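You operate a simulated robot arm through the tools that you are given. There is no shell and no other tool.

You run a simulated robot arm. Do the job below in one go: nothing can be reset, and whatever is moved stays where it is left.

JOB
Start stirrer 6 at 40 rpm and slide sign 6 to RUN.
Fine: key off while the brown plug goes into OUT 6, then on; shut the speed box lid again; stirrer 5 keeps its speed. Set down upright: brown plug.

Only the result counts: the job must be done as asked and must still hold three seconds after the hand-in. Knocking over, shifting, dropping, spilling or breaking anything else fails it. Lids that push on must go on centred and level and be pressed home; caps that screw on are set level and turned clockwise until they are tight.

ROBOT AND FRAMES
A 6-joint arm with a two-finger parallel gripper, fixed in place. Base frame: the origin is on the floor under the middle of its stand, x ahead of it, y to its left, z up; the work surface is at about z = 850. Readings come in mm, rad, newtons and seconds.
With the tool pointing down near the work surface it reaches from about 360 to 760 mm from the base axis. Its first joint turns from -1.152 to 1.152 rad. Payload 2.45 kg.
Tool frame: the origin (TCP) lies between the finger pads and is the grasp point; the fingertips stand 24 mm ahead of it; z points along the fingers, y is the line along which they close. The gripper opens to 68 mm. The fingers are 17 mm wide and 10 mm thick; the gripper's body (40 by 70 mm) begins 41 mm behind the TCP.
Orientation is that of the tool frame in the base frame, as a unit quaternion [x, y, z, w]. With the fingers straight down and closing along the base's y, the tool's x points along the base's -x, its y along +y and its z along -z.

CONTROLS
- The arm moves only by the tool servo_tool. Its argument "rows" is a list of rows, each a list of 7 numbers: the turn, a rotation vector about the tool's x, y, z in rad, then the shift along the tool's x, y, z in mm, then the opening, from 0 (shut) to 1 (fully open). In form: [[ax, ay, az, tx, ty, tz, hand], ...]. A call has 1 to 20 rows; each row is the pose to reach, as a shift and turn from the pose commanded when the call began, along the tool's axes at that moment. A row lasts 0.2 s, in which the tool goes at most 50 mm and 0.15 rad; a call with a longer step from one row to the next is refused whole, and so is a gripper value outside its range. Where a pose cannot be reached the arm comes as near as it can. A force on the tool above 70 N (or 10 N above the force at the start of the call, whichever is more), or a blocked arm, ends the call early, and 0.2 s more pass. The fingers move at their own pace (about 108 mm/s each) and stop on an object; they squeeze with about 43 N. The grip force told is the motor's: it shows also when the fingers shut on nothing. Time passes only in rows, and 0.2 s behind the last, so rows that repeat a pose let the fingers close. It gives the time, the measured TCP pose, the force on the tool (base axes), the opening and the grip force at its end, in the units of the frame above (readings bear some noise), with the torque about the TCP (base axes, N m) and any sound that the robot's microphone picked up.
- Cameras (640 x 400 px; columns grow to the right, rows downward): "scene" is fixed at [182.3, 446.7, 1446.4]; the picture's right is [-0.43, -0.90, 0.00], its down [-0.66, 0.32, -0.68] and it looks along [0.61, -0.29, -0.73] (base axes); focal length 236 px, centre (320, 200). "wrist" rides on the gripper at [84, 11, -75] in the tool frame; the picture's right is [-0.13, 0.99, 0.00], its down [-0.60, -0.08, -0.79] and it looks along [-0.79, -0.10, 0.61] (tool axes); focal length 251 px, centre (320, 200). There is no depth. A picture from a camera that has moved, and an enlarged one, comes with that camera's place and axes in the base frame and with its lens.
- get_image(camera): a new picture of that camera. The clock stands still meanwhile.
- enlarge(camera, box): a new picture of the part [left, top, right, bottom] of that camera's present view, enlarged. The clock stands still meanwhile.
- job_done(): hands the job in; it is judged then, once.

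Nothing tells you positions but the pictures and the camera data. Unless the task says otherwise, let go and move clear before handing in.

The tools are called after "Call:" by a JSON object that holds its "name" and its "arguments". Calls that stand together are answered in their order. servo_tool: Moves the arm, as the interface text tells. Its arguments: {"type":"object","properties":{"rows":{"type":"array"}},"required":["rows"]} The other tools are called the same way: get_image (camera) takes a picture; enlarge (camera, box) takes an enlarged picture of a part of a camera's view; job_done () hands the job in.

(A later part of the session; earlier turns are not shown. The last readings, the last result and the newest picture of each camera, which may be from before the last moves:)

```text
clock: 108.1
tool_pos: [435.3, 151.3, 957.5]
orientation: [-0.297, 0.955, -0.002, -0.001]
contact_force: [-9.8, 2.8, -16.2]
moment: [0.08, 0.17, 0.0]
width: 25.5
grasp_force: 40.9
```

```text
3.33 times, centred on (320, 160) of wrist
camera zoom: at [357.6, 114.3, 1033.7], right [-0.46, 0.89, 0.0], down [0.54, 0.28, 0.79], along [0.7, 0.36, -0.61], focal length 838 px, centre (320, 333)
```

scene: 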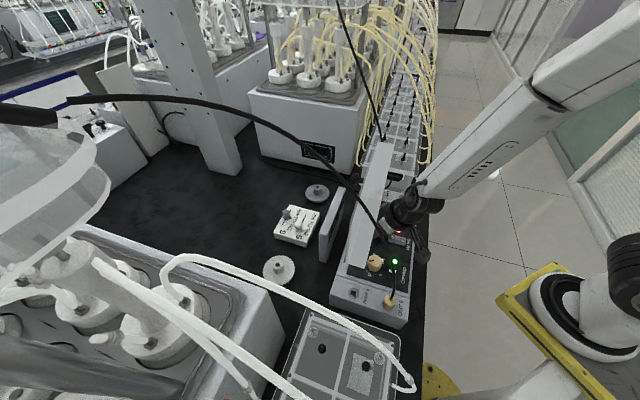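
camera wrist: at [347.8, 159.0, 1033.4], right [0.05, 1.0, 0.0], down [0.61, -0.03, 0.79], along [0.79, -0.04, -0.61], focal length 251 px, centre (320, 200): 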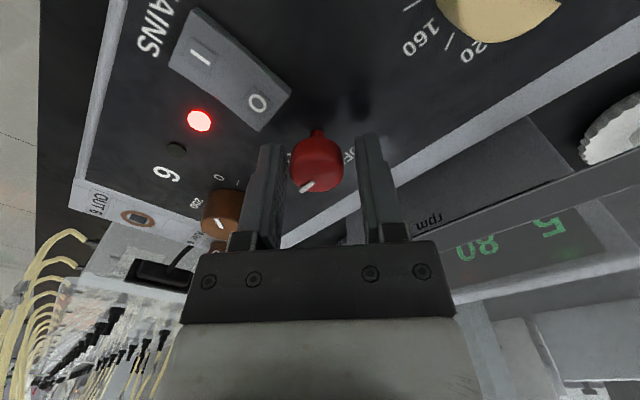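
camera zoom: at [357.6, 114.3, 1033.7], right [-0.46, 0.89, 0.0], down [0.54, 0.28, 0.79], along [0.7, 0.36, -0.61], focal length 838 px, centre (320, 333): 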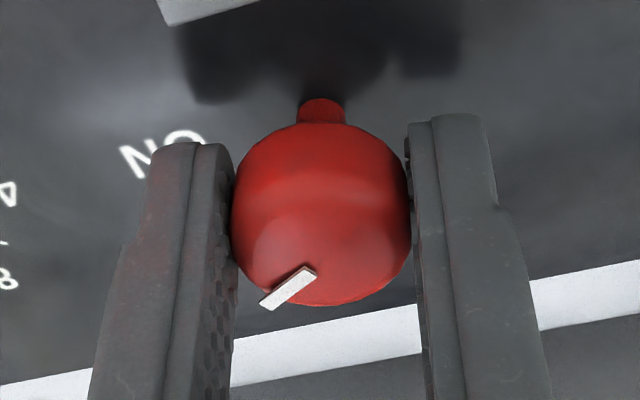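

The key is turning with the fingers. Continuing the rest of the quarter turn.

Call:
{"name": "servo_tool", "arguments": {"rows": [[0, 0, -0.13, 0, 0, 0, 0], [0, 0, -0.26, 0, 0, 0, 0], [0, 0, -0.39, 0, 0, 0, 0], [0, 0, -0.52, 0, 0, 0, 0], [0, 0, -0.65, 0, 0, 0, 0], [0, 0, -0.78, 0, 0, 0, 0], [0, 0, -0.91, 0, 0, 0, 0], [0, 0, -1.05, 0, 0, 0, 0], [0, 0, -1.05, 0, 0, 0, 0]]}}

Call:
{"name": "enlarge", "arguments": {"camera": "wrist", "box": [240, 100, 400, 220]}}

Call:
{"name": "get_image", "arguments": {"camera": "scene"}}

```text
clock: 110.1
tool_pos: [436.1, 150.8, 958.4]
orientation: [0.736, -0.676, 0.0, 0.0]
contact_force: [-5.9, 1.6, -28.7]
moment: [0.12, 0.08, -0.14]
width: 25.4
grasp_force: 41.2
```

```text
3.33 times, centred on (320, 160) of wrist
camera zoom: at [429.6, 68.2, 1033.9], right [-1.0, 0.05, 0.0], down [0.03, 0.61, 0.79], along [0.04, 0.79, -0.61], focal length 838 px, centre (320, 333)
```

zoom: 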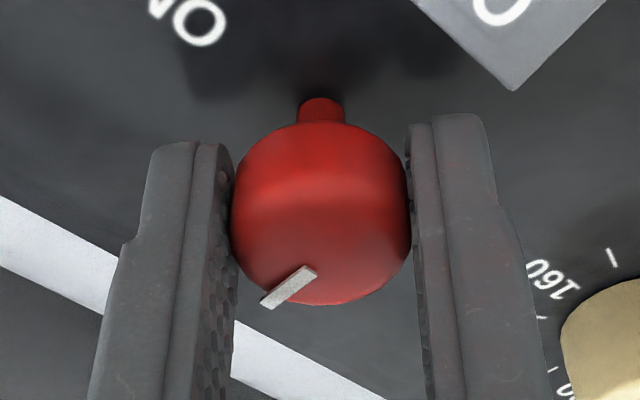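

```text
taken
```

scene: 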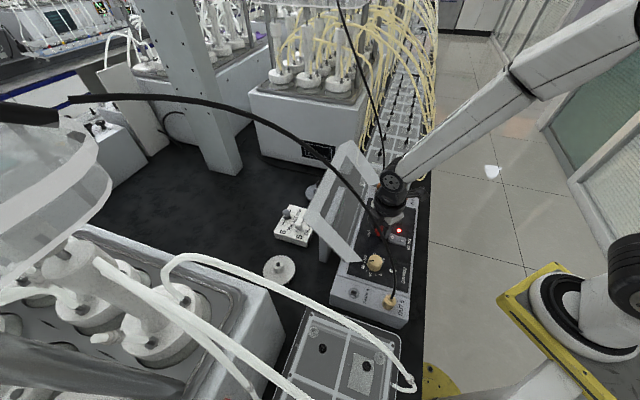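

The key has turned a full quarter and the green lamp has gone out. I'll release with a small opening and lift straight up.

Call:
{"name": "servo_tool", "arguments": {"rows": [[0, 0, 0, 0, 0, 0, 0.2], [0, 0, 0, 0, 0, 0, 0.45], [0, 0, 0, 0, 0, 0, 0.45], [0, 0, 0, 0, 0, -20, 0.45], [0, 0, 0, 0, 0, -50, 0.45], [0, 0, 0, 0, 0, -90, 0.45]]}}

Call:
{"name": "get_image", "arguments": {"camera": "wrist"}}

Call:
{"name": "enlarge", "arguments": {"camera": "scene", "box": [330, 180, 430, 290]}}

```text
clock: 111.5
tool_pos: [435.1, 151.1, 1049.4]
orientation: [0.735, -0.678, 0.001, 0.0]
contact_force: [0.3, -0.3, 0.2]
moment: [0.02, -0.04, 0.01]
width: 30.4
grasp_force: 0.1
```

```text
taken
camera wrist: at [429.9, 68.6, 1124.5], right [-1.0, 0.05, 0.0], down [0.03, 0.61, 0.79], along [0.04, 0.79, -0.61], focal length 251 px, centre (320, 200)
```

wrist: 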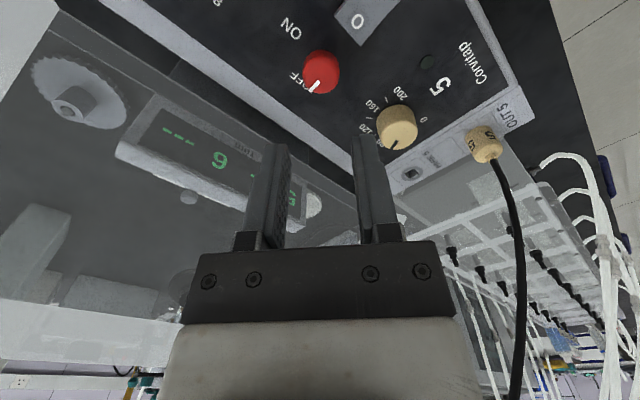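

```text
3.64 times, centred on (380, 235) of scene
camera zoom: at [182.3, 446.7, 1446.4], right [-0.43, -0.9, 0.0], down [-0.66, 0.32, -0.68], along [0.61, -0.29, -0.73], focal length 859 px, centre (102, 73)
```

zoom: 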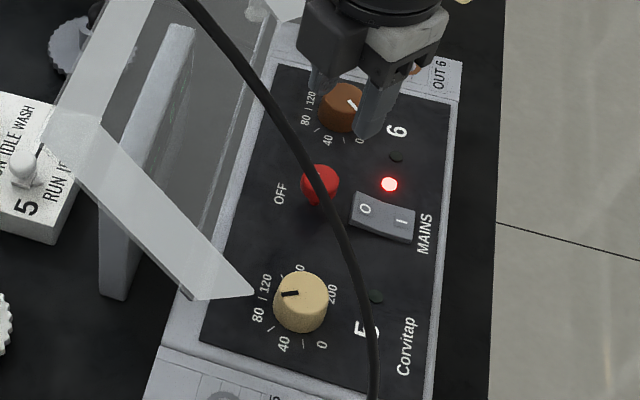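

The key is at OFF and both channels are dark. Next is the brown plug at PARK 6, so I'll move over to view it from the operator's side.

Call:
{"name": "servo_tool", "arguments": {"rows": [[0, 0, 0.12, 10, -5, -31, 0.6], [0, 0, 0.25, 35, -16, -31, 0.8], [0, 0, 0.38, 60, -28, -31, 1], [0, 0, 0.51, 85, -40, -31, 1], [0, 0, 0.64, 110, -52, -31, 1], [0, 0, 0.77, 135, -64, -31, 1], [0, 0, 0.87, 155.7, -73.2, -31, 1], [0, 0, 0.87, 155.7, -73.2, -31, 1]]}}

Call:
{"name": "get_image", "arguments": {"camera": "wrist"}}

Call:
{"name": "get_image", "arguments": {"camera": "scene"}}

```text
clock: 113.3
tool_pos: [520.1, 1.7, 1080.1]
orientation: [-0.381, 0.925, -0.001, 0.0]
contact_force: [-1.1, 0.8, -0.4]
moment: [0.03, -0.02, 0.02]
width: 67.8
grasp_force: 0.1
```

```text
taken
camera wrist: at [451.7, -47.8, 1155.7], right [-0.61, 0.8, 0.0], down [0.48, 0.37, 0.79], along [0.63, 0.48, -0.61], focal length 251 px, centre (320, 200)
```

wrist: 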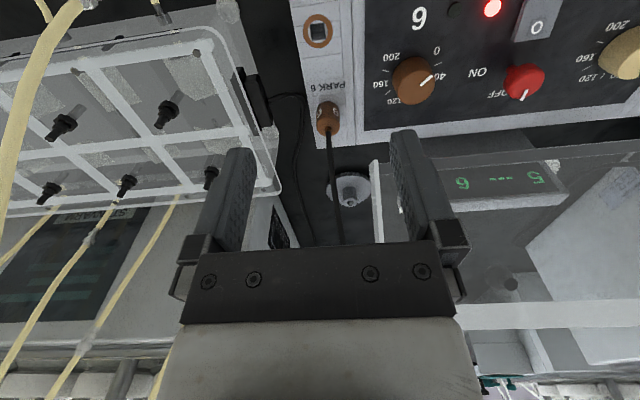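

```text
taken
```

scene: 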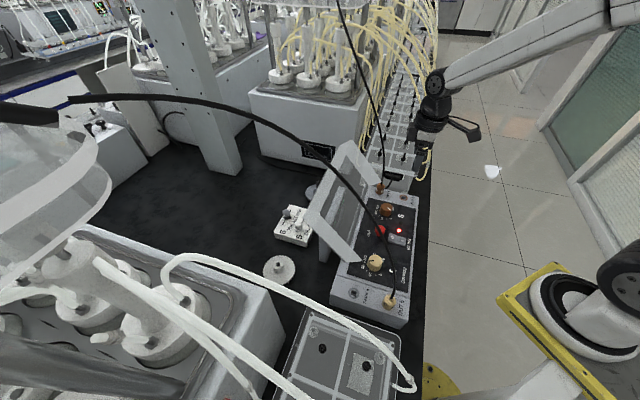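

Call:
{"name": "enlarge", "arguments": {"camera": "wrist", "box": [270, 70, 390, 160]}}

Call:
{"name": "enlarge", "arguments": {"camera": "wrist", "box": [260, 0, 380, 75]}}

Call:
{"name": "enlarge", "arguments": {"camera": "scene", "box": [350, 170, 430, 220]}}

```text
4.44 times, centred on (330, 115) of wrist
camera zoom: at [451.7, -47.8, 1155.7], right [-0.61, 0.8, 0.0], down [0.48, 0.37, 0.79], along [0.63, 0.48, -0.61], focal length 1118 px, centre (276, 578)
```

zoom: 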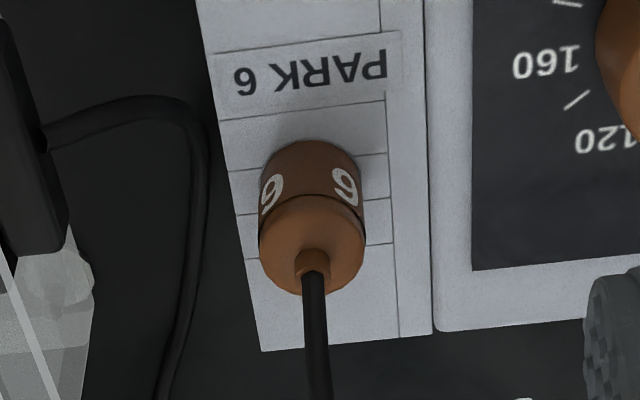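

```text
5.33 times, centred on (320, 38) of wrist
camera zoom: at [451.7, -47.8, 1155.7], right [-0.61, 0.8, 0.0], down [0.48, 0.37, 0.79], along [0.63, 0.48, -0.61], focal length 1341 px, centre (320, 1067)
```

zoom: 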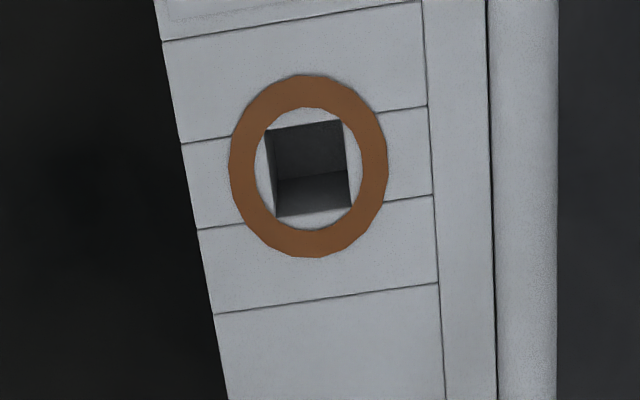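

```text
8.00 times, centred on (390, 195) of scene
camera zoom: at [182.3, 446.7, 1446.4], right [-0.43, -0.9, 0.0], down [-0.66, 0.32, -0.68], along [0.61, -0.29, -0.73], focal length 1890 px, centre (-240, 240)
```

zoom: 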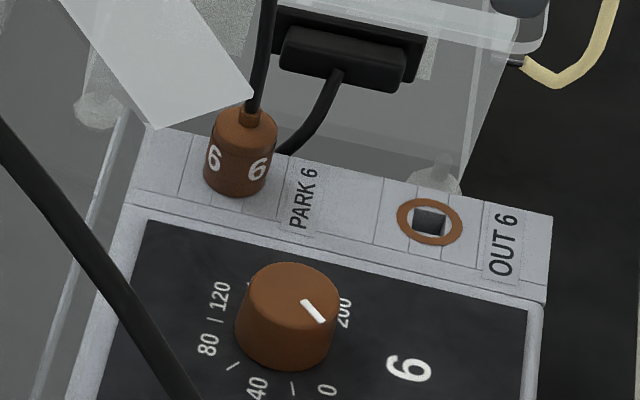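

The plug is about 24 mm across with its top near z ≈ 942, and its cable leans back. I'll approach with the hand leaning toward the operator so the cable clears the palm.

Call:
{"name": "servo_tool", "arguments": {"rows": [[0, -0.12, 0, -14, -0.5, 20, 0.8], [0, -0.24, 0, -28, -1, 45, 0.5], [0, -0.35, 0, -42, -1, 70, 0.5], [0, -0.35, 0, -42, -1, 70, 0.5]]}}

Call:
{"name": "get_image", "arguments": {"camera": "wrist"}}

Call:
{"name": "enlarge", "arguments": {"camera": "wrist", "box": [250, 60, 390, 160]}}

Call:
{"name": "enlarge", "arguments": {"camera": "scene", "box": [350, 110, 470, 210]}}

```text
clock: 114.3
tool_pos: [550.4, 32.1, 1009.0]
orientation: [-0.376, 0.91, 0.064, 0.162]
contact_force: [-0.7, 0.0, 0.5]
moment: [0.0, -0.01, -0.01]
width: 34.0
grasp_force: 0.0
```

```text
taken
camera wrist: at [467.4, -33.3, 1051.9], right [-0.61, 0.79, 0.04], down [0.26, 0.15, 0.95], along [0.75, 0.59, -0.3], focal length 251 px, centre (320, 200)
```

wrist: 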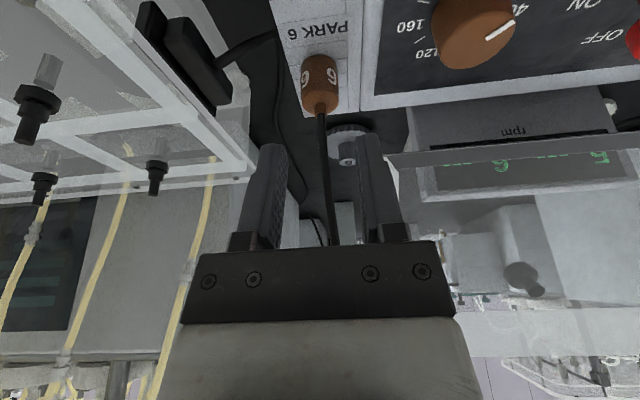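

```text
4.00 times, centred on (320, 110) of wrist
camera zoom: at [467.4, -33.3, 1051.9], right [-0.61, 0.79, 0.04], down [0.26, 0.15, 0.95], along [0.75, 0.59, -0.3], focal length 1006 px, centre (320, 560)
```

zoom: 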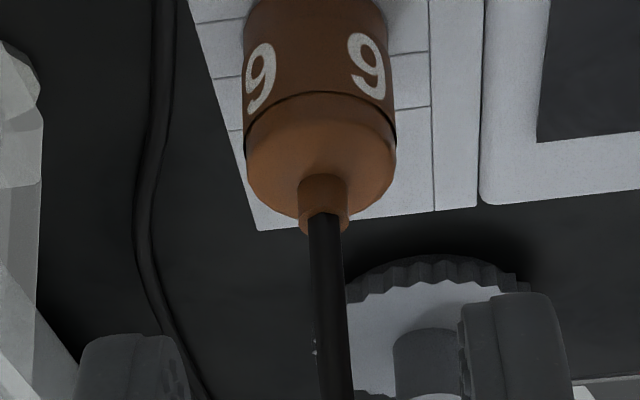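

```text
4.00 times, centred on (410, 160) of scene
camera zoom: at [182.3, 446.7, 1446.4], right [-0.43, -0.9, 0.0], down [-0.66, 0.32, -0.68], along [0.61, -0.29, -0.73], focal length 945 px, centre (-40, 360)
```

zoom: 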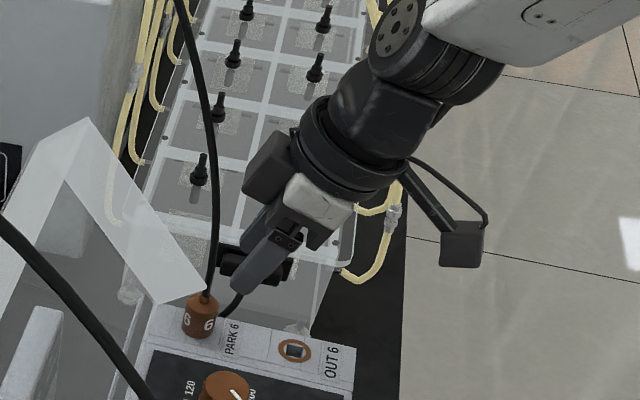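

Call:
{"name": "servo_tool", "arguments": {"rows": [[0, 0, 0, -1.5, 0, 20, 0.5], [0, 0, 0, -2.3, 0, 40, 0.5], [0, 0, 0, -2.3, 0, 46, 0.5], [0, 0, 0, -2.3, 0, 46, 0.5]]}}

Call:
{"name": "get_image", "arguments": {"camera": "wrist"}}

Call:
{"name": "enlarge", "arguments": {"camera": "wrist", "box": [240, 80, 400, 200]}}

```text
clock: 115.3
tool_pos: [564.7, 43.5, 968.5]
orientation: [-0.376, 0.91, 0.066, 0.162]
contact_force: [1.3, 0.2, 1.1]
moment: [0.01, 0.0, -0.02]
width: 34.1
grasp_force: 0.0
```

```text
taken
camera wrist: at [480.9, -20.8, 1010.2], right [-0.61, 0.79, 0.04], down [0.26, 0.15, 0.95], along [0.74, 0.6, -0.3], focal length 251 px, centre (320, 200)
```

wrist: 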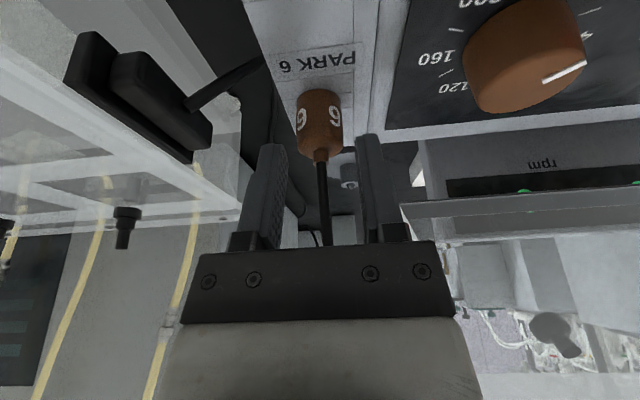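

```text
3.33 times, centred on (320, 140) of wrist
camera zoom: at [480.9, -20.8, 1010.2], right [-0.61, 0.79, 0.04], down [0.26, 0.15, 0.95], along [0.74, 0.6, -0.3], focal length 838 px, centre (320, 400)
```

zoom: 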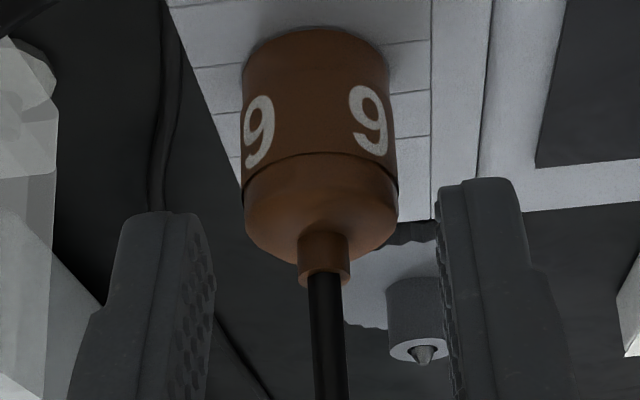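

The plug is centred between the fingers. I'll advance the last bit and close.

Call:
{"name": "servo_tool", "arguments": {"rows": [[0, 0, 0, 0, 0, 10, 0.5], [0, 0, 0, 0, 0, 19, 0.5], [0, 0, 0, 0, 0, 19, 0.5]]}}

Call:
{"name": "enlarge", "arguments": {"camera": "wrist", "box": [240, 80, 400, 200]}}

```text
clock: 116.1
tool_pos: [569.7, 47.5, 949.5]
orientation: [-0.376, 0.91, 0.066, 0.162]
contact_force: [0.2, 0.0, 0.1]
moment: [0.04, 0.04, 0.0]
width: 33.9
grasp_force: 0.0
```

```text
3.33 times, centred on (320, 140) of wrist
camera zoom: at [485.5, -16.4, 992.0], right [-0.61, 0.79, 0.04], down [0.26, 0.15, 0.95], along [0.74, 0.6, -0.3], focal length 838 px, centre (320, 400)
```

zoom: 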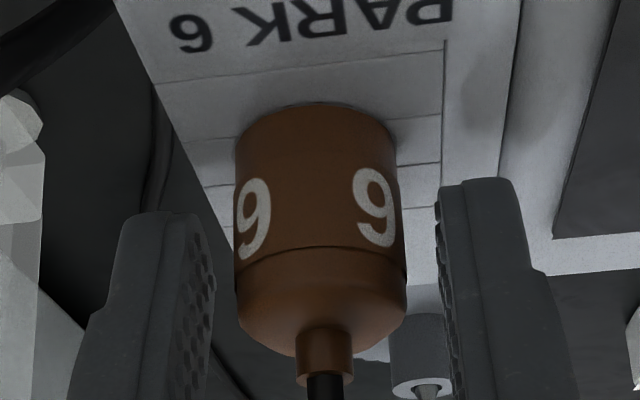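

Call:
{"name": "servo_tool", "arguments": {"rows": [[0, 0, 0, 0, 0, 0, 0.3], [0, 0, 0, 0, 0, 0, 0], [0, 0, 0, 0, 0, 0, 0], [0, 0, 0, 0, 0, 0, 0]]}}

```text
clock: 117.1
tool_pos: [569.1, 48.9, 950.5]
orientation: [-0.376, 0.91, 0.066, 0.162]
contact_force: [-0.1, 0.5, -0.5]
moment: [0.01, 0.01, 0.0]
width: 22.3
grasp_force: 38.8
```

Call:
{"name": "get_image", "arguments": {"camera": "wrist"}}

Call:
{"name": "enlarge", "arguments": {"camera": "wrist", "box": [240, 80, 400, 200]}}

Call:
{"name": "enlarge", "arguments": {"camera": "scene", "box": [350, 130, 450, 230]}}

```text
taken
camera wrist: at [485.3, -16.4, 992.0], right [-0.61, 0.79, 0.04], down [0.26, 0.15, 0.95], along [0.74, 0.6, -0.3], focal length 251 px, centre (320, 200)
```

wrist: 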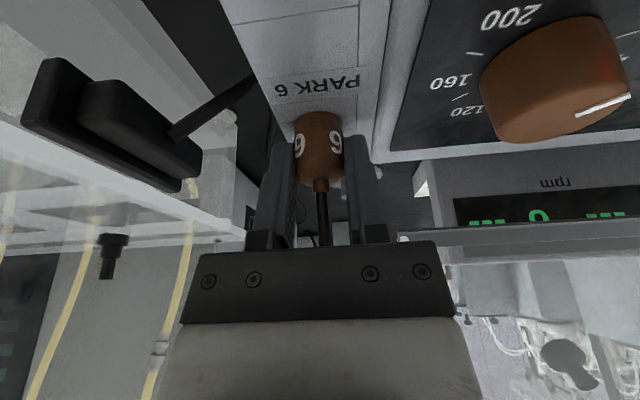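

```text
3.33 times, centred on (320, 140) of wrist
camera zoom: at [485.3, -16.4, 992.0], right [-0.61, 0.79, 0.04], down [0.26, 0.15, 0.95], along [0.74, 0.6, -0.3], focal length 838 px, centre (320, 400)
```

zoom: 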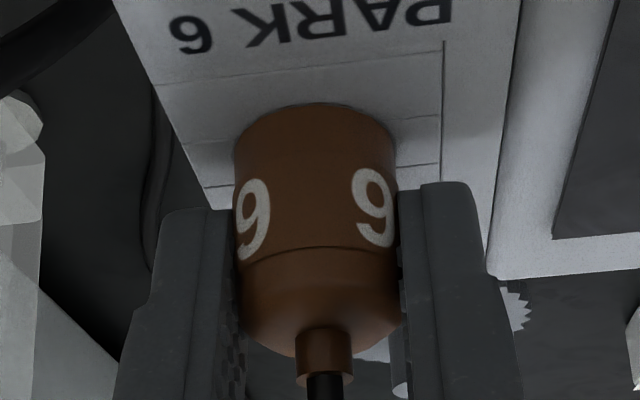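

```text
4.00 times, centred on (400, 180) of scene
camera zoom: at [182.3, 446.7, 1446.4], right [-0.43, -0.9, 0.0], down [-0.66, 0.32, -0.68], along [0.61, -0.29, -0.73], focal length 945 px, centre (0, 280)
```

zoom: 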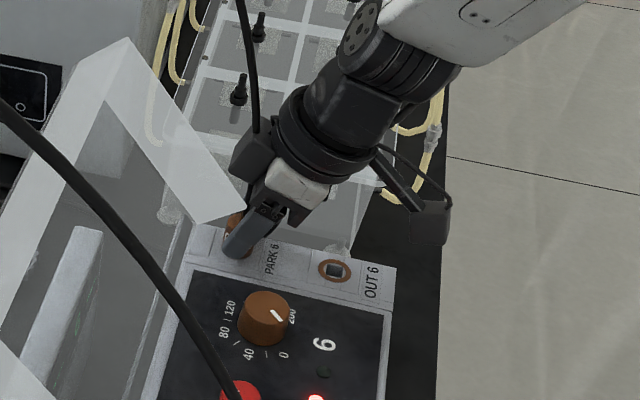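

The plug is gripped cleanly with no side load. Pulling it straight up out of PARK 6.

Call:
{"name": "servo_tool", "arguments": {"rows": [[0, 0, 0, -1.0, 0, -2.8, 0], [0, 0, 0, -2.1, 0, -5.6, 0], [0, 0, 0, -3.4, 0, -9.4, 0], [0, 0, 0, -5.2, 0, -14.1, 0], [0, 0, 0, -6.9, 0, -18.8, 0], [0, 0, 0, -10.3, 0, -28.2, 0], [0, 0, 0, -13.8, 0, -37.6, 0], [0, 0, 0, -13.8, 0, -37.6, 0]]}}

Call:
{"name": "get_image", "arguments": {"camera": "wrist"}}

Call:
{"name": "enlarge", "arguments": {"camera": "wrist", "box": [220, 0, 420, 200]}}

Call:
{"name": "enlarge", "arguments": {"camera": "scene", "box": [350, 130, 450, 230]}}

```text
clock: 118.9
tool_pos: [568.6, 48.1, 989.1]
orientation: [-0.376, 0.91, 0.066, 0.161]
contact_force: [0.0, -0.3, -0.5]
moment: [0.0, 0.03, 0.01]
width: 22.4
grasp_force: 39.2
```

```text
taken
camera wrist: at [485.2, -16.0, 1032.2], right [-0.61, 0.79, 0.04], down [0.26, 0.15, 0.95], along [0.74, 0.6, -0.3], focal length 251 px, centre (320, 200)
```

wrist: 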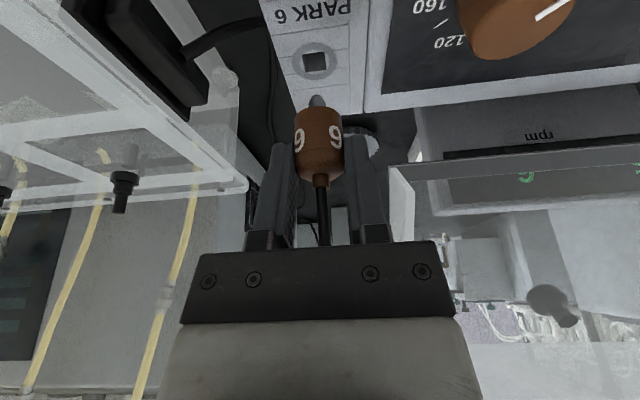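

```text
2.00 times, centred on (320, 100) of wrist
camera zoom: at [485.2, -16.0, 1032.2], right [-0.61, 0.79, 0.04], down [0.26, 0.15, 0.95], along [0.74, 0.6, -0.3], focal length 503 px, centre (320, 400)
```

zoom: 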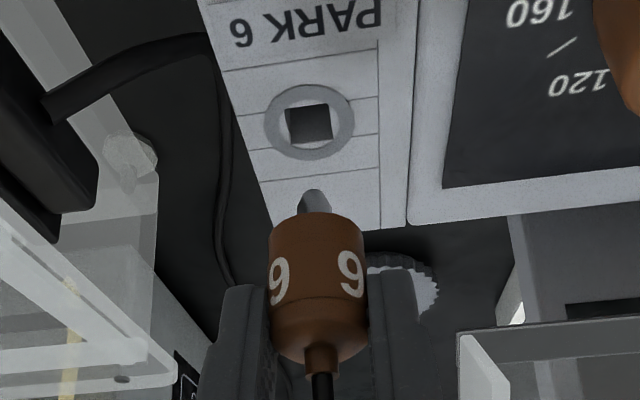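

```text
4.00 times, centred on (400, 180) of scene
camera zoom: at [182.3, 446.7, 1446.4], right [-0.43, -0.9, 0.0], down [-0.66, 0.32, -0.68], along [0.61, -0.29, -0.73], focal length 945 px, centre (0, 280)
```

zoom: 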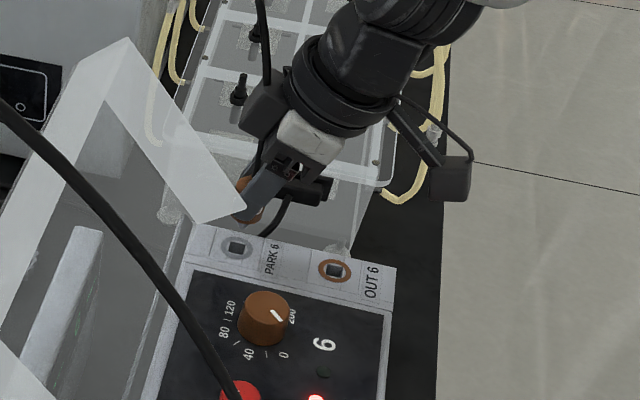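

The plug is out and upright in the fingers, and both sockets are visible. I'll measure the offset from PARK 6 to OUT 6 precisely with the fixed camera.

Call:
{"name": "enlarge", "arguments": {"camera": "scene", "box": [370, 180, 414, 207]}}

Call:
{"name": "enlarge", "arguments": {"camera": "scene", "box": [340, 270, 404, 310]}}

```text
14.55 times, centred on (392, 194) of scene
camera zoom: at [182.3, 446.7, 1446.4], right [-0.43, -0.9, 0.0], down [-0.66, 0.32, -0.68], along [0.61, -0.29, -0.73], focal length 3436 px, centre (-727, 294)
```

zoom: 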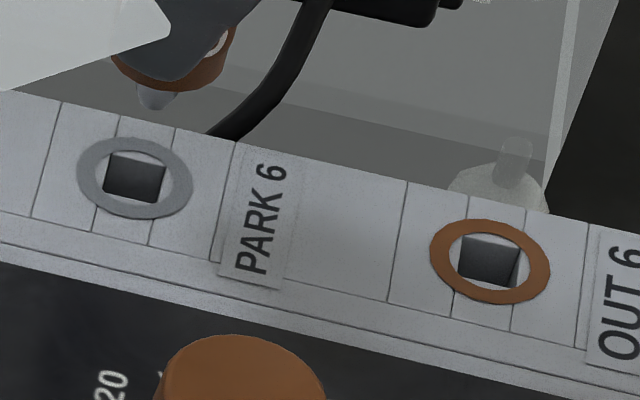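

```text
10.00 times, centred on (372, 290) of scene
camera zoom: at [182.3, 446.7, 1446.4], right [-0.43, -0.9, 0.0], down [-0.66, 0.32, -0.68], along [0.61, -0.29, -0.73], focal length 2362 px, centre (-200, -700)
```

zoom: 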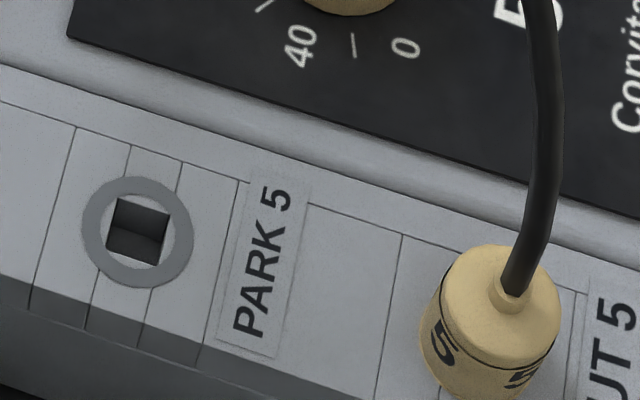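

The sockets are 75 mm apart, straight along the box's short axis. I'll carry the plug by exactly that offset at the current height.

Call:
{"name": "servo_tool", "arguments": {"rows": [[0, 0, 0, 17.6, 0, -6.5, 0], [0, 0, 0, 35.2, -0.1, -12.9, 0], [0, 0, 0, 52.8, -0.1, -19.4, 0], [0, 0, 0, 70.45, -0.2, -25.85, 0], [0, 0, 0, 70.45, -0.2, -25.85, 0], [0, 0, 0, 70.45, -0.2, -25.85, 0]]}}

Call:
{"name": "get_image", "arguments": {"camera": "wrist"}}

Call:
{"name": "enlarge", "arguments": {"camera": "wrist", "box": [240, 20, 400, 200]}}

Call:
{"name": "enlarge", "arguments": {"camera": "scene", "box": [370, 160, 430, 210]}}

```text
clock: 120.3
tool_pos: [515.7, -5.3, 988.8]
orientation: [-0.376, 0.91, 0.067, 0.161]
contact_force: [0.2, -0.4, -0.4]
moment: [0.01, 0.02, 0.02]
width: 21.3
grasp_force: 38.9
```

```text
taken
camera wrist: at [432.2, -69.3, 1032.2], right [-0.61, 0.79, 0.04], down [0.26, 0.15, 0.95], along [0.74, 0.6, -0.3], focal length 251 px, centre (320, 200)
```

wrist: 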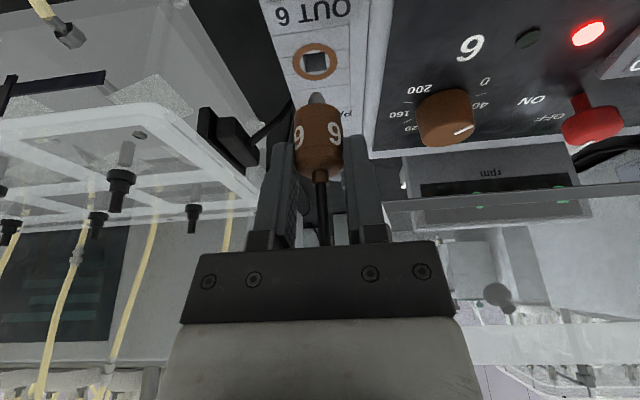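

```text
2.22 times, centred on (320, 110) of wrist
camera zoom: at [432.2, -69.3, 1032.2], right [-0.61, 0.79, 0.04], down [0.26, 0.15, 0.95], along [0.74, 0.6, -0.3], focal length 559 px, centre (320, 400)
```

zoom: 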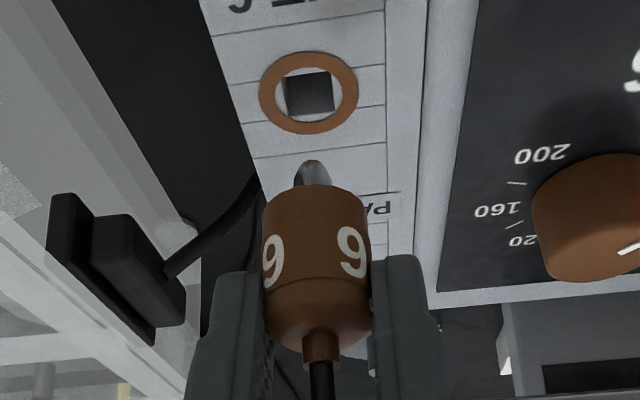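

```text
8.00 times, centred on (400, 185) of scene
camera zoom: at [182.3, 446.7, 1446.4], right [-0.43, -0.9, 0.0], down [-0.66, 0.32, -0.68], along [0.61, -0.29, -0.73], focal length 1890 px, centre (-320, 320)
```

zoom: 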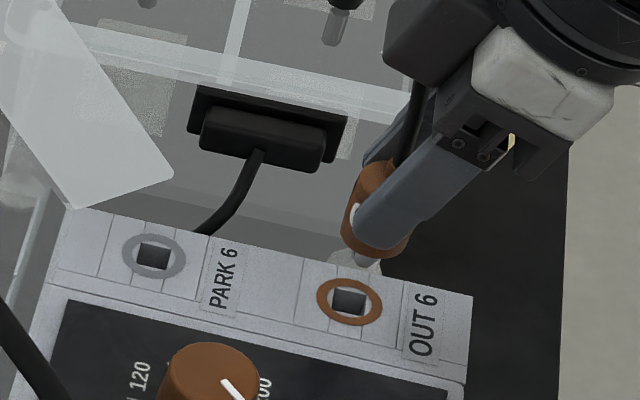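

The alignment over OUT 6 matches what it was at PARK 6. The grip width changed slightly, so I'll look closely at whether the plug tilted in the fingers.

Call:
{"name": "enlarge", "arguments": {"camera": "wrist", "box": [280, 40, 360, 100]}}

Call:
{"name": "enlarge", "arguments": {"camera": "wrist", "box": [270, 80, 370, 200]}}

Call:
{"name": "enlarge", "arguments": {"camera": "scene", "box": [388, 166, 428, 202]}}

```text
6.67 times, centred on (320, 70) of wrist
camera zoom: at [432.2, -69.3, 1032.2], right [-0.61, 0.79, 0.04], down [0.26, 0.15, 0.95], along [0.74, 0.6, -0.3], focal length 1676 px, centre (320, 1067)
```

zoom: 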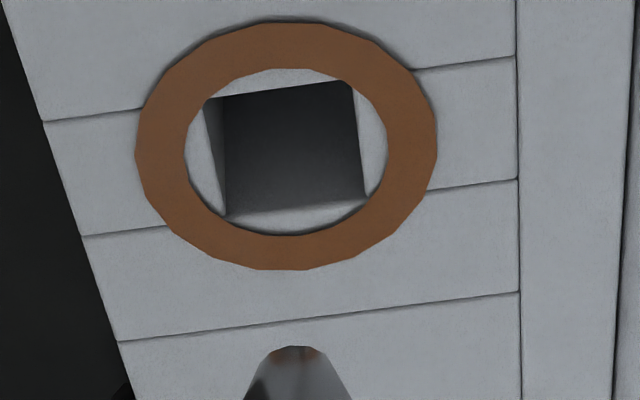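

```text
3.33 times, centred on (320, 140) of wrist
camera zoom: at [432.2, -69.3, 1032.2], right [-0.61, 0.79, 0.04], down [0.26, 0.15, 0.95], along [0.74, 0.6, -0.3], focal length 838 px, centre (320, 400)
```

zoom: 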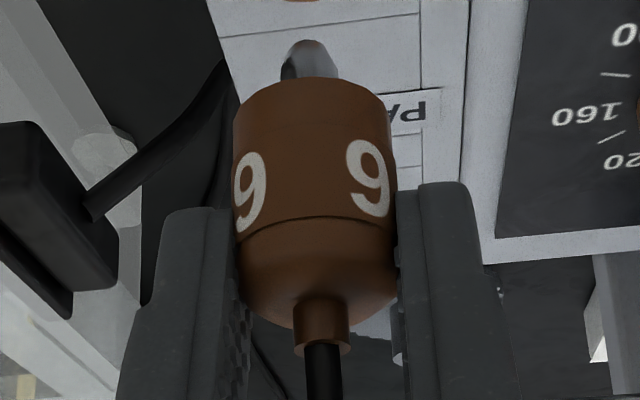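

```text
11.11 times, centred on (408, 184) of scene
camera zoom: at [182.3, 446.7, 1446.4], right [-0.43, -0.9, 0.0], down [-0.66, 0.32, -0.68], along [0.61, -0.29, -0.73], focal length 2624 px, centre (-658, 378)
```

zoom: 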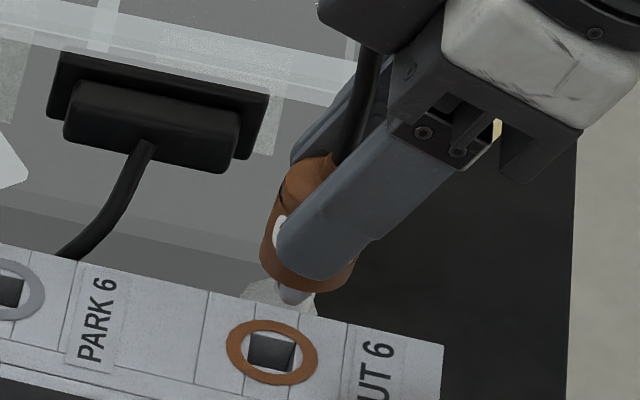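

The plug has slid a few millimetres down in the fingers but is still lined up with the socket. I'll insert it now, straight down.

Call:
{"name": "servo_tool", "arguments": {"rows": [[0, 0, 0, 3.5, 0, 7.2, 0], [0, 0, 0, 6.9, 0, 16.6, 0], [0, 0, 0, 9.0, 0, 22.3, 0], [0, 0, 0, 10.4, 0, 26.0, 0], [0, 0, 0, 11.1, 0, 27.9, 0], [0, 0, 0, 11.1, 0, 27.9, 0]]}}

Call:
{"name": "get_image", "arguments": {"camera": "wrist"}}

Call:
{"name": "enlarge", "arguments": {"camera": "wrist", "box": [270, 80, 370, 200]}}

Call:
{"name": "enlarge", "arguments": {"camera": "scene", "box": [388, 166, 428, 202]}}

```text
clock: 121.7
tool_pos: [515.0, -4.3, 959.5]
orientation: [-0.377, 0.91, 0.065, 0.162]
contact_force: [-0.7, 1.2, 0.3]
moment: [0.0, 0.03, -0.02]
width: 21.6
grasp_force: 38.3
```

```text
taken
camera wrist: at [431.7, -69.6, 1001.8], right [-0.61, 0.79, 0.04], down [0.26, 0.15, 0.95], along [0.74, 0.6, -0.3], focal length 251 px, centre (320, 200)
```

wrist: 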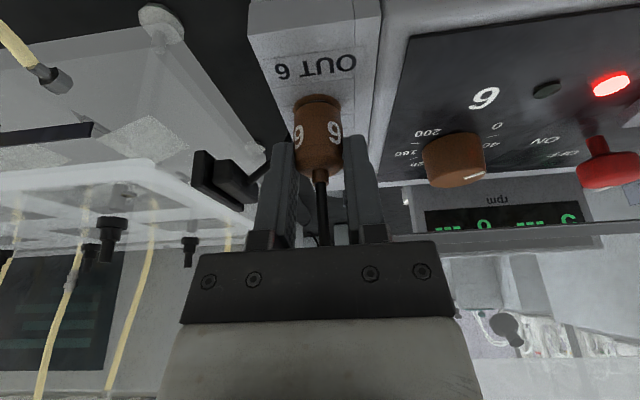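

```text
3.33 times, centred on (320, 140) of wrist
camera zoom: at [431.7, -69.6, 1001.8], right [-0.61, 0.79, 0.04], down [0.26, 0.15, 0.95], along [0.74, 0.6, -0.3], focal length 838 px, centre (320, 400)
```

zoom: 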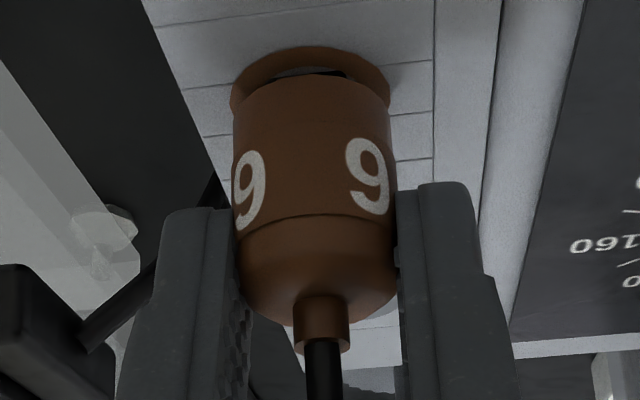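

```text
11.11 times, centred on (408, 184) of scene
camera zoom: at [182.3, 446.7, 1446.4], right [-0.43, -0.9, 0.0], down [-0.66, 0.32, -0.68], along [0.61, -0.29, -0.73], focal length 2624 px, centre (-658, 378)
```

zoom: 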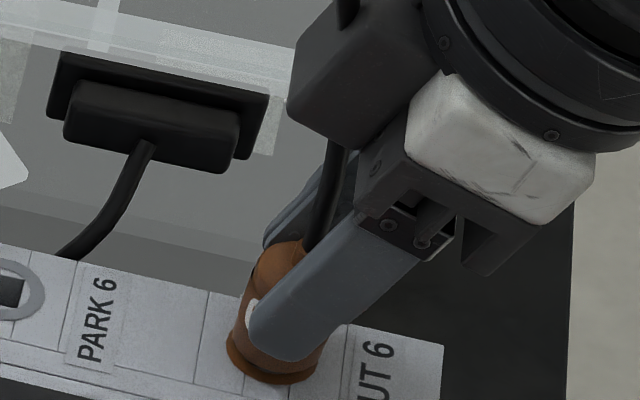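

The pin has entered the socket with no resistance. I'll push down the rest in small steps until it seats.

Call:
{"name": "servo_tool", "arguments": {"rows": [[0, 0, 0, 0.7, 0, 1.9, 0], [0, 0, 0, 1.4, 0, 3.8, 0], [0, 0, 0, 2.1, 0, 5.6, 0], [0, 0, 0, 2.8, 0, 7.5, 0], [0, 0, 0, 2.8, 0, 7.5, 0]]}}

Call:
{"name": "enlarge", "arguments": {"camera": "wrist", "box": [270, 80, 370, 200]}}

```text
clock: 122.9
tool_pos: [515.9, -4.5, 952.7]
orientation: [-0.376, 0.91, 0.065, 0.164]
contact_force: [-4.0, 1.0, 28.6]
moment: [0.24, 0.18, 0.01]
width: 22.0
grasp_force: 38.5
```

```text
3.33 times, centred on (320, 140) of wrist
camera zoom: at [432.3, -69.6, 995.2], right [-0.61, 0.79, 0.04], down [0.26, 0.15, 0.95], along [0.75, 0.6, -0.3], focal length 838 px, centre (320, 400)
```

zoom: 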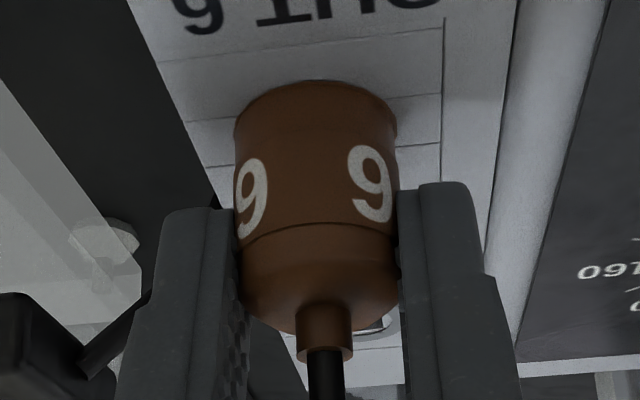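

The plug is seated with about 29 N of push. I'll press a touch more to be sure, then open and back away along the finger direction.

Call:
{"name": "servo_tool", "arguments": {"rows": [[0, 0, 0, 0.4, 0, 1.0, 0], [0, 0, 0, 0.6, 0, 1.6, 0], [0, 0, 0, 0.6, 0, 1.6, 0]]}}

Call:
{"name": "enlarge", "arguments": {"camera": "wrist", "box": [270, 80, 370, 200]}}

Call:
{"name": "enlarge", "arguments": {"camera": "scene", "box": [388, 166, 428, 202]}}

```text
clock: 123.7
tool_pos: [515.8, -5.2, 952.0]
orientation: [-0.376, 0.91, 0.064, 0.163]
contact_force: [-7.2, 5.3, 45.8]
moment: [0.36, 0.21, 0.07]
width: 22.2
grasp_force: 39.1
```

```text
3.33 times, centred on (320, 140) of wrist
camera zoom: at [432.4, -69.7, 994.2], right [-0.61, 0.79, 0.04], down [0.26, 0.15, 0.95], along [0.75, 0.6, -0.3], focal length 838 px, centre (320, 400)
```

zoom: 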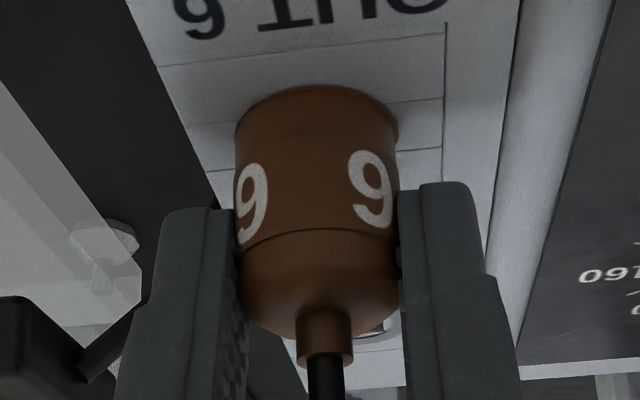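

```text
11.11 times, centred on (408, 184) of scene
camera zoom: at [181.3, 446.9, 1446.5], right [-0.43, -0.9, 0.0], down [-0.66, 0.32, -0.68], along [0.61, -0.29, -0.73], focal length 2624 px, centre (-658, 378)
```

zoom: 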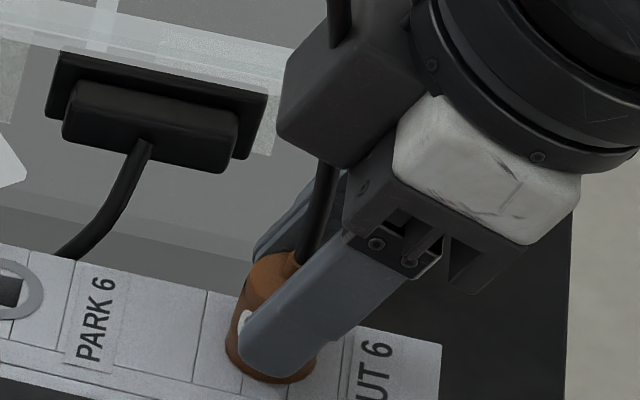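

Firmly seated. Opening the fingers and retreating.

Call:
{"name": "servo_tool", "arguments": {"rows": [[0, 0, 0, -0.6, 0, -1.6, 0], [0, 0, 0, -0.6, 0, -1.6, 0.3], [0, 0, 0, -0.6, 0, -1.6, 0.5], [0, 0, 0, -0.6, 0, -1.6, 0.5], [0, 0, 0, 0, 0, -25, 0.5], [0, 0, 0, 0, 0, -55, 0.6], [0, 0, 0, 0, 0, -85, 0.7]]}}

Call:
{"name": "get_image", "arguments": {"camera": "wrist"}}

Call:
{"name": "enlarge", "arguments": {"camera": "scene", "box": [350, 150, 430, 220]}}

```text
clock: 125.3
tool_pos: [492.9, -25.8, 1030.9]
orientation: [-0.375, 0.91, 0.066, 0.162]
contact_force: [0.8, 0.1, 0.7]
moment: [0.03, -0.01, 0.01]
width: 47.4
grasp_force: 0.1
```

```text
taken
camera wrist: at [409.6, -90.5, 1072.5], right [-0.61, 0.79, 0.04], down [0.26, 0.15, 0.95], along [0.74, 0.59, -0.3], focal length 251 px, centre (320, 200)
```

wrist: 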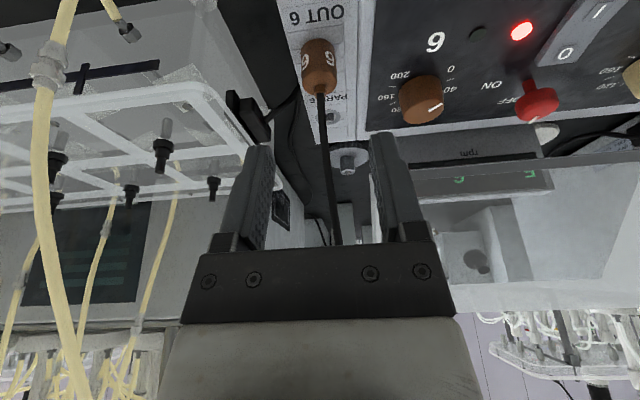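

```text
5.71 times, centred on (390, 185) of scene
camera zoom: at [182.3, 446.7, 1446.4], right [-0.43, -0.9, 0.0], down [-0.66, 0.32, -0.68], along [0.61, -0.29, -0.73], focal length 1350 px, centre (-80, 286)
```

zoom: 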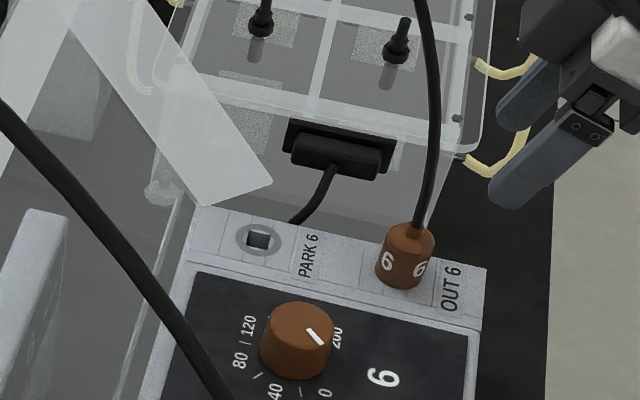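

The plug stands upright and fully home in OUT 6. Now I'll return to the key to turn it back on.

Call:
{"name": "servo_tool", "arguments": {"rows": [[0, 0.06, 0, -15, 28, 0.2, 0.6], [0, 0.12, 0, -30, 56, 0.5, 0.5], [0, 0.18, 0, -45, 84, 0.7, 0.5], [0, 0.24, 0, -60, 111, 0.9, 0.5], [0, 0.3, 0, -75, 139, 1.2, 0.5], [0, 0.35, 0, -89, 166.5, 1.4, 0.5], [0, 0.35, 0, -89, 166.5, 1.4, 0.5]]}}

Call:
{"name": "servo_tool", "arguments": {"rows": [[0, 0, -0.14, 0, 0, 0, 0.5], [0, 0, -0.28, 0, 0, 0, 0.5], [0, 0, -0.42, 0, 0, 0, 0.5], [0, 0, -0.56, 0, 0, 0, 0.5], [0, 0, -0.7, 0, 0, 0, 0.5], [0, 0, -0.84, 0, 0, 0, 0.5], [0, 0, -0.873, 0, 0, 0, 0.5], [0, 0, -0.873, 0, 0, 0, 0.5]]}}

Call:
{"name": "get_image", "arguments": {"camera": "wrist"}}

```text
clock: 126.9
tool_pos: [436.5, 150.3, 1057.9]
orientation: [-0.381, 0.925, -0.002, 0.001]
contact_force: [-0.4, -0.3, -0.4]
moment: [0.03, 0.02, 0.01]
width: 33.9
grasp_force: 0.1
```

```text
clock: 128.7
tool_pos: [437.0, 152.4, 1058.3]
orientation: [0.737, -0.676, 0.001, -0.001]
contact_force: [0.6, -0.2, -1.0]
moment: [-0.01, 0.0, 0.02]
width: 34.1
grasp_force: 0.0
```

```text
taken
camera wrist: at [431.5, 68.7, 1134.6], right [-1.0, 0.04, 0.0], down [0.02, 0.61, 0.79], along [0.04, 0.79, -0.61], focal length 251 px, centre (320, 200)
```

wrist: 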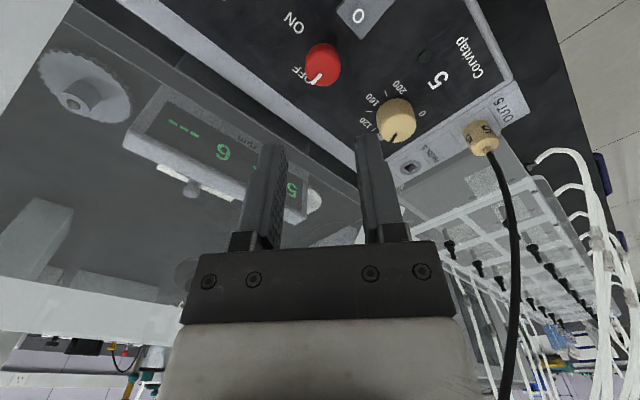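

I'll line up over the key using the same camera position as before and lower onto it.

Call:
{"name": "servo_tool", "arguments": {"rows": [[0, 0, 0, 0, 1.6, 40, 0.5], [0, 0, 0, 0, 1.6, 75, 0.5], [0, 0, 0, 0, 1.6, 92, 0.5], [0, 0, 0, 0, 1.6, 100.7, 0.5], [0, 0, 0, 0, 1.6, 100.7, 0.5]]}}

Call:
{"name": "get_image", "arguments": {"camera": "wrist"}}

```text
clock: 129.9
tool_pos: [436.6, 152.7, 957.9]
orientation: [0.737, -0.676, 0.001, -0.001]
contact_force: [0.4, 0.0, 0.6]
moment: [0.01, 0.0, -0.01]
width: 34.0
grasp_force: 0.0
```

```text
taken
camera wrist: at [430.0, 68.6, 1034.1], right [-1.0, 0.04, 0.0], down [0.03, 0.61, 0.79], along [0.04, 0.79, -0.61], focal length 251 px, centre (320, 200)
```

wrist: 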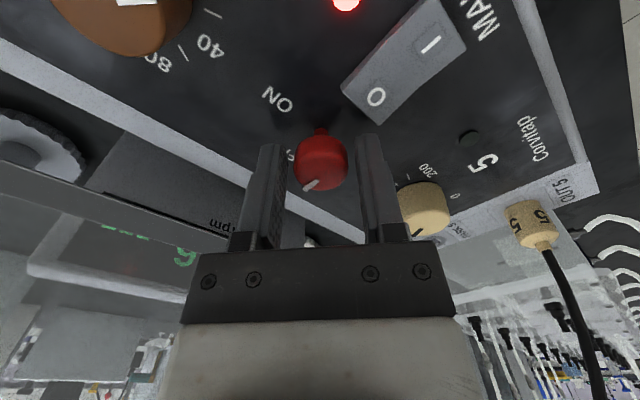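

Call:
{"name": "servo_tool", "arguments": {"rows": [[0, 0, 0, 0, 0, 0, 0.3], [0, 0, 0, 0, 0, 0, 0], [0, 0, 0, 0, 0, 0, 0], [0, 0, 0, 0, 0, 0, 0]]}}

```text
clock: 130.9
tool_pos: [433.8, 151.6, 957.8]
orientation: [0.736, -0.677, 0.0, 0.0]
contact_force: [-2.9, 1.5, -2.9]
moment: [0.09, 0.08, 0.0]
width: 25.4
grasp_force: 40.9
```

Call:
{"name": "servo_tool", "arguments": {"rows": [[0, 0, 0.13, 0, 0, 0, 0], [0, 0, 0.26, 0, 0, 0, 0], [0, 0, 0.39, 0, 0, 0, 0], [0, 0, 0.52, 0, 0, 0, 0], [0, 0, 0.65, 0, 0, 0, 0], [0, 0, 0.78, 0, 0, 0, 0], [0, 0, 0.91, 0, 0, 0, 0], [0, 0, 1.04, 0, 0, 0, 0], [0, 0, 1.17, 0, 0, 0, 0], [0, 0, 1.3, 0, 0, 0, 0], [0, 0, 1.43, 0, 0, 0, 0], [0, 0, 1.571, 0, 0, 0, 0], [0, 0, 1.571, 0, 0, 0, 0]]}}

Call:
{"name": "get_image", "arguments": {"camera": "wrist"}}

Call:
{"name": "enlarge", "arguments": {"camera": "scene", "box": [330, 180, 430, 290]}}

```text
clock: 133.7
tool_pos: [434.8, 152.5, 958.8]
orientation: [-0.042, 0.999, -0.001, 0.001]
contact_force: [-14.0, 15.3, 6.7]
moment: [0.19, 0.98, 0.01]
width: 25.7
grasp_force: 41.3
```

```text
taken
camera wrist: at [348.4, 157.3, 1033.8], right [0.05, 1.0, 0.0], down [0.61, -0.03, 0.79], along [0.79, -0.04, -0.61], focal length 251 px, centre (320, 200)
```

wrist: 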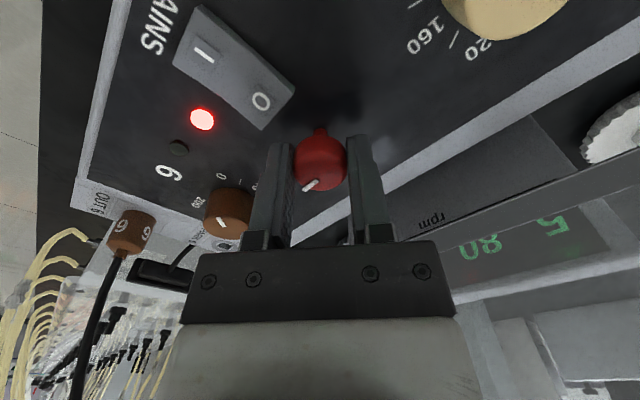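

```text
3.64 times, centred on (380, 235) of scene
camera zoom: at [181.8, 447.1, 1446.4], right [-0.43, -0.9, 0.0], down [-0.66, 0.32, -0.68], along [0.61, -0.3, -0.73], focal length 859 px, centre (102, 73)
```

zoom: 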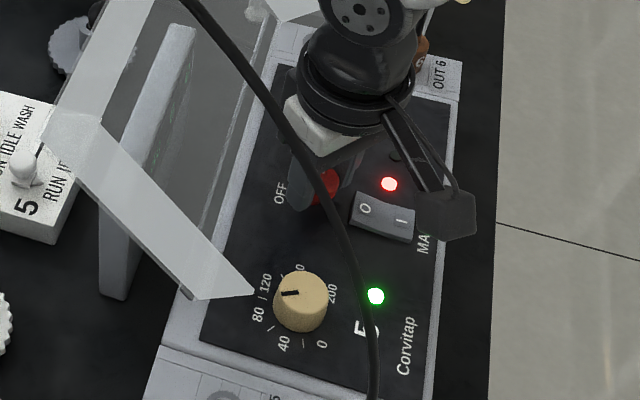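

The key is back at ON: stirrer 5's green lamp is lit and it reads 80 again. Releasing and lifting.

Call:
{"name": "servo_tool", "arguments": {"rows": [[0, 0, 0, 0, 0, 0, 0.2], [0, 0, 0, 0, 0, 0, 0.46], [0, 0, 0, 0, 0, 0, 0.46], [0, 0, 0, 0, 0, -20, 0.46], [0, 0, 0, 0, 0, -50, 0.46], [0, 0, 0, 0, 0, -90, 0.6]]}}

Call:
{"name": "get_image", "arguments": {"camera": "wrist"}}

Call:
{"name": "enlarge", "arguments": {"camera": "wrist", "box": [180, 20, 340, 130]}}

Call:
{"name": "enlarge", "arguments": {"camera": "scene", "box": [350, 180, 430, 250]}}

```text
clock: 135.1
tool_pos: [434.1, 151.6, 1048.0]
orientation: [-0.042, 0.999, -0.001, 0.001]
contact_force: [0.1, 0.0, 0.3]
moment: [-0.03, 0.02, 0.01]
width: 40.7
grasp_force: 0.0
```

```text
taken
camera wrist: at [348.3, 156.4, 1124.4], right [0.04, 1.0, 0.0], down [0.61, -0.03, 0.79], along [0.79, -0.04, -0.61], focal length 251 px, centre (320, 200)
```

wrist: 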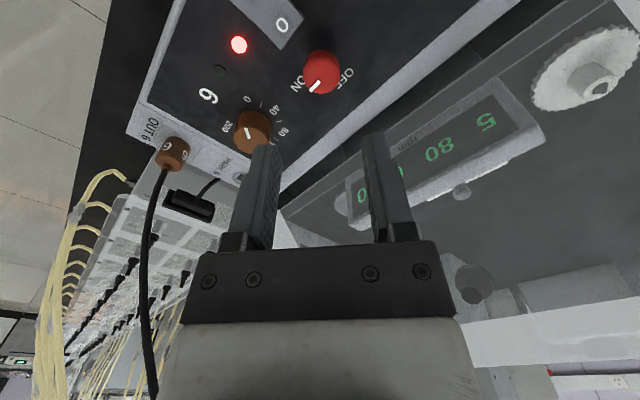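

```text
3.64 times, centred on (260, 75) of wrist
camera zoom: at [348.3, 156.4, 1124.4], right [0.04, 1.0, 0.0], down [0.61, -0.03, 0.79], along [0.79, -0.04, -0.61], focal length 914 px, centre (538, 654)
```

zoom: 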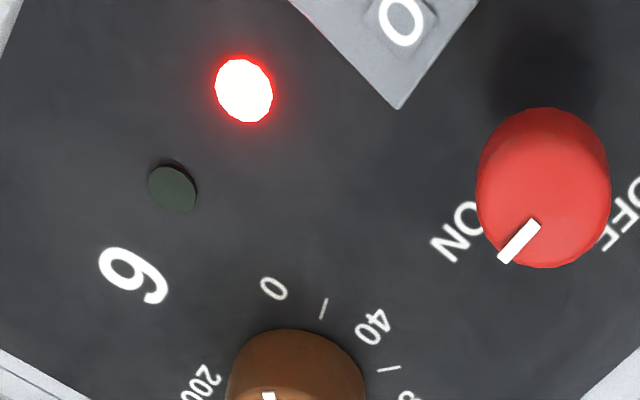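

```text
5.71 times, centred on (390, 215) of scene
camera zoom: at [182.3, 446.7, 1446.4], right [-0.43, -0.9, 0.0], down [-0.66, 0.32, -0.68], along [0.61, -0.29, -0.73], focal length 1350 px, centre (-80, 114)
```

zoom: 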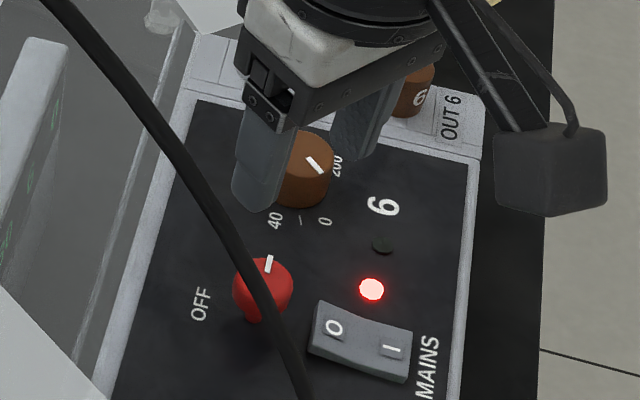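

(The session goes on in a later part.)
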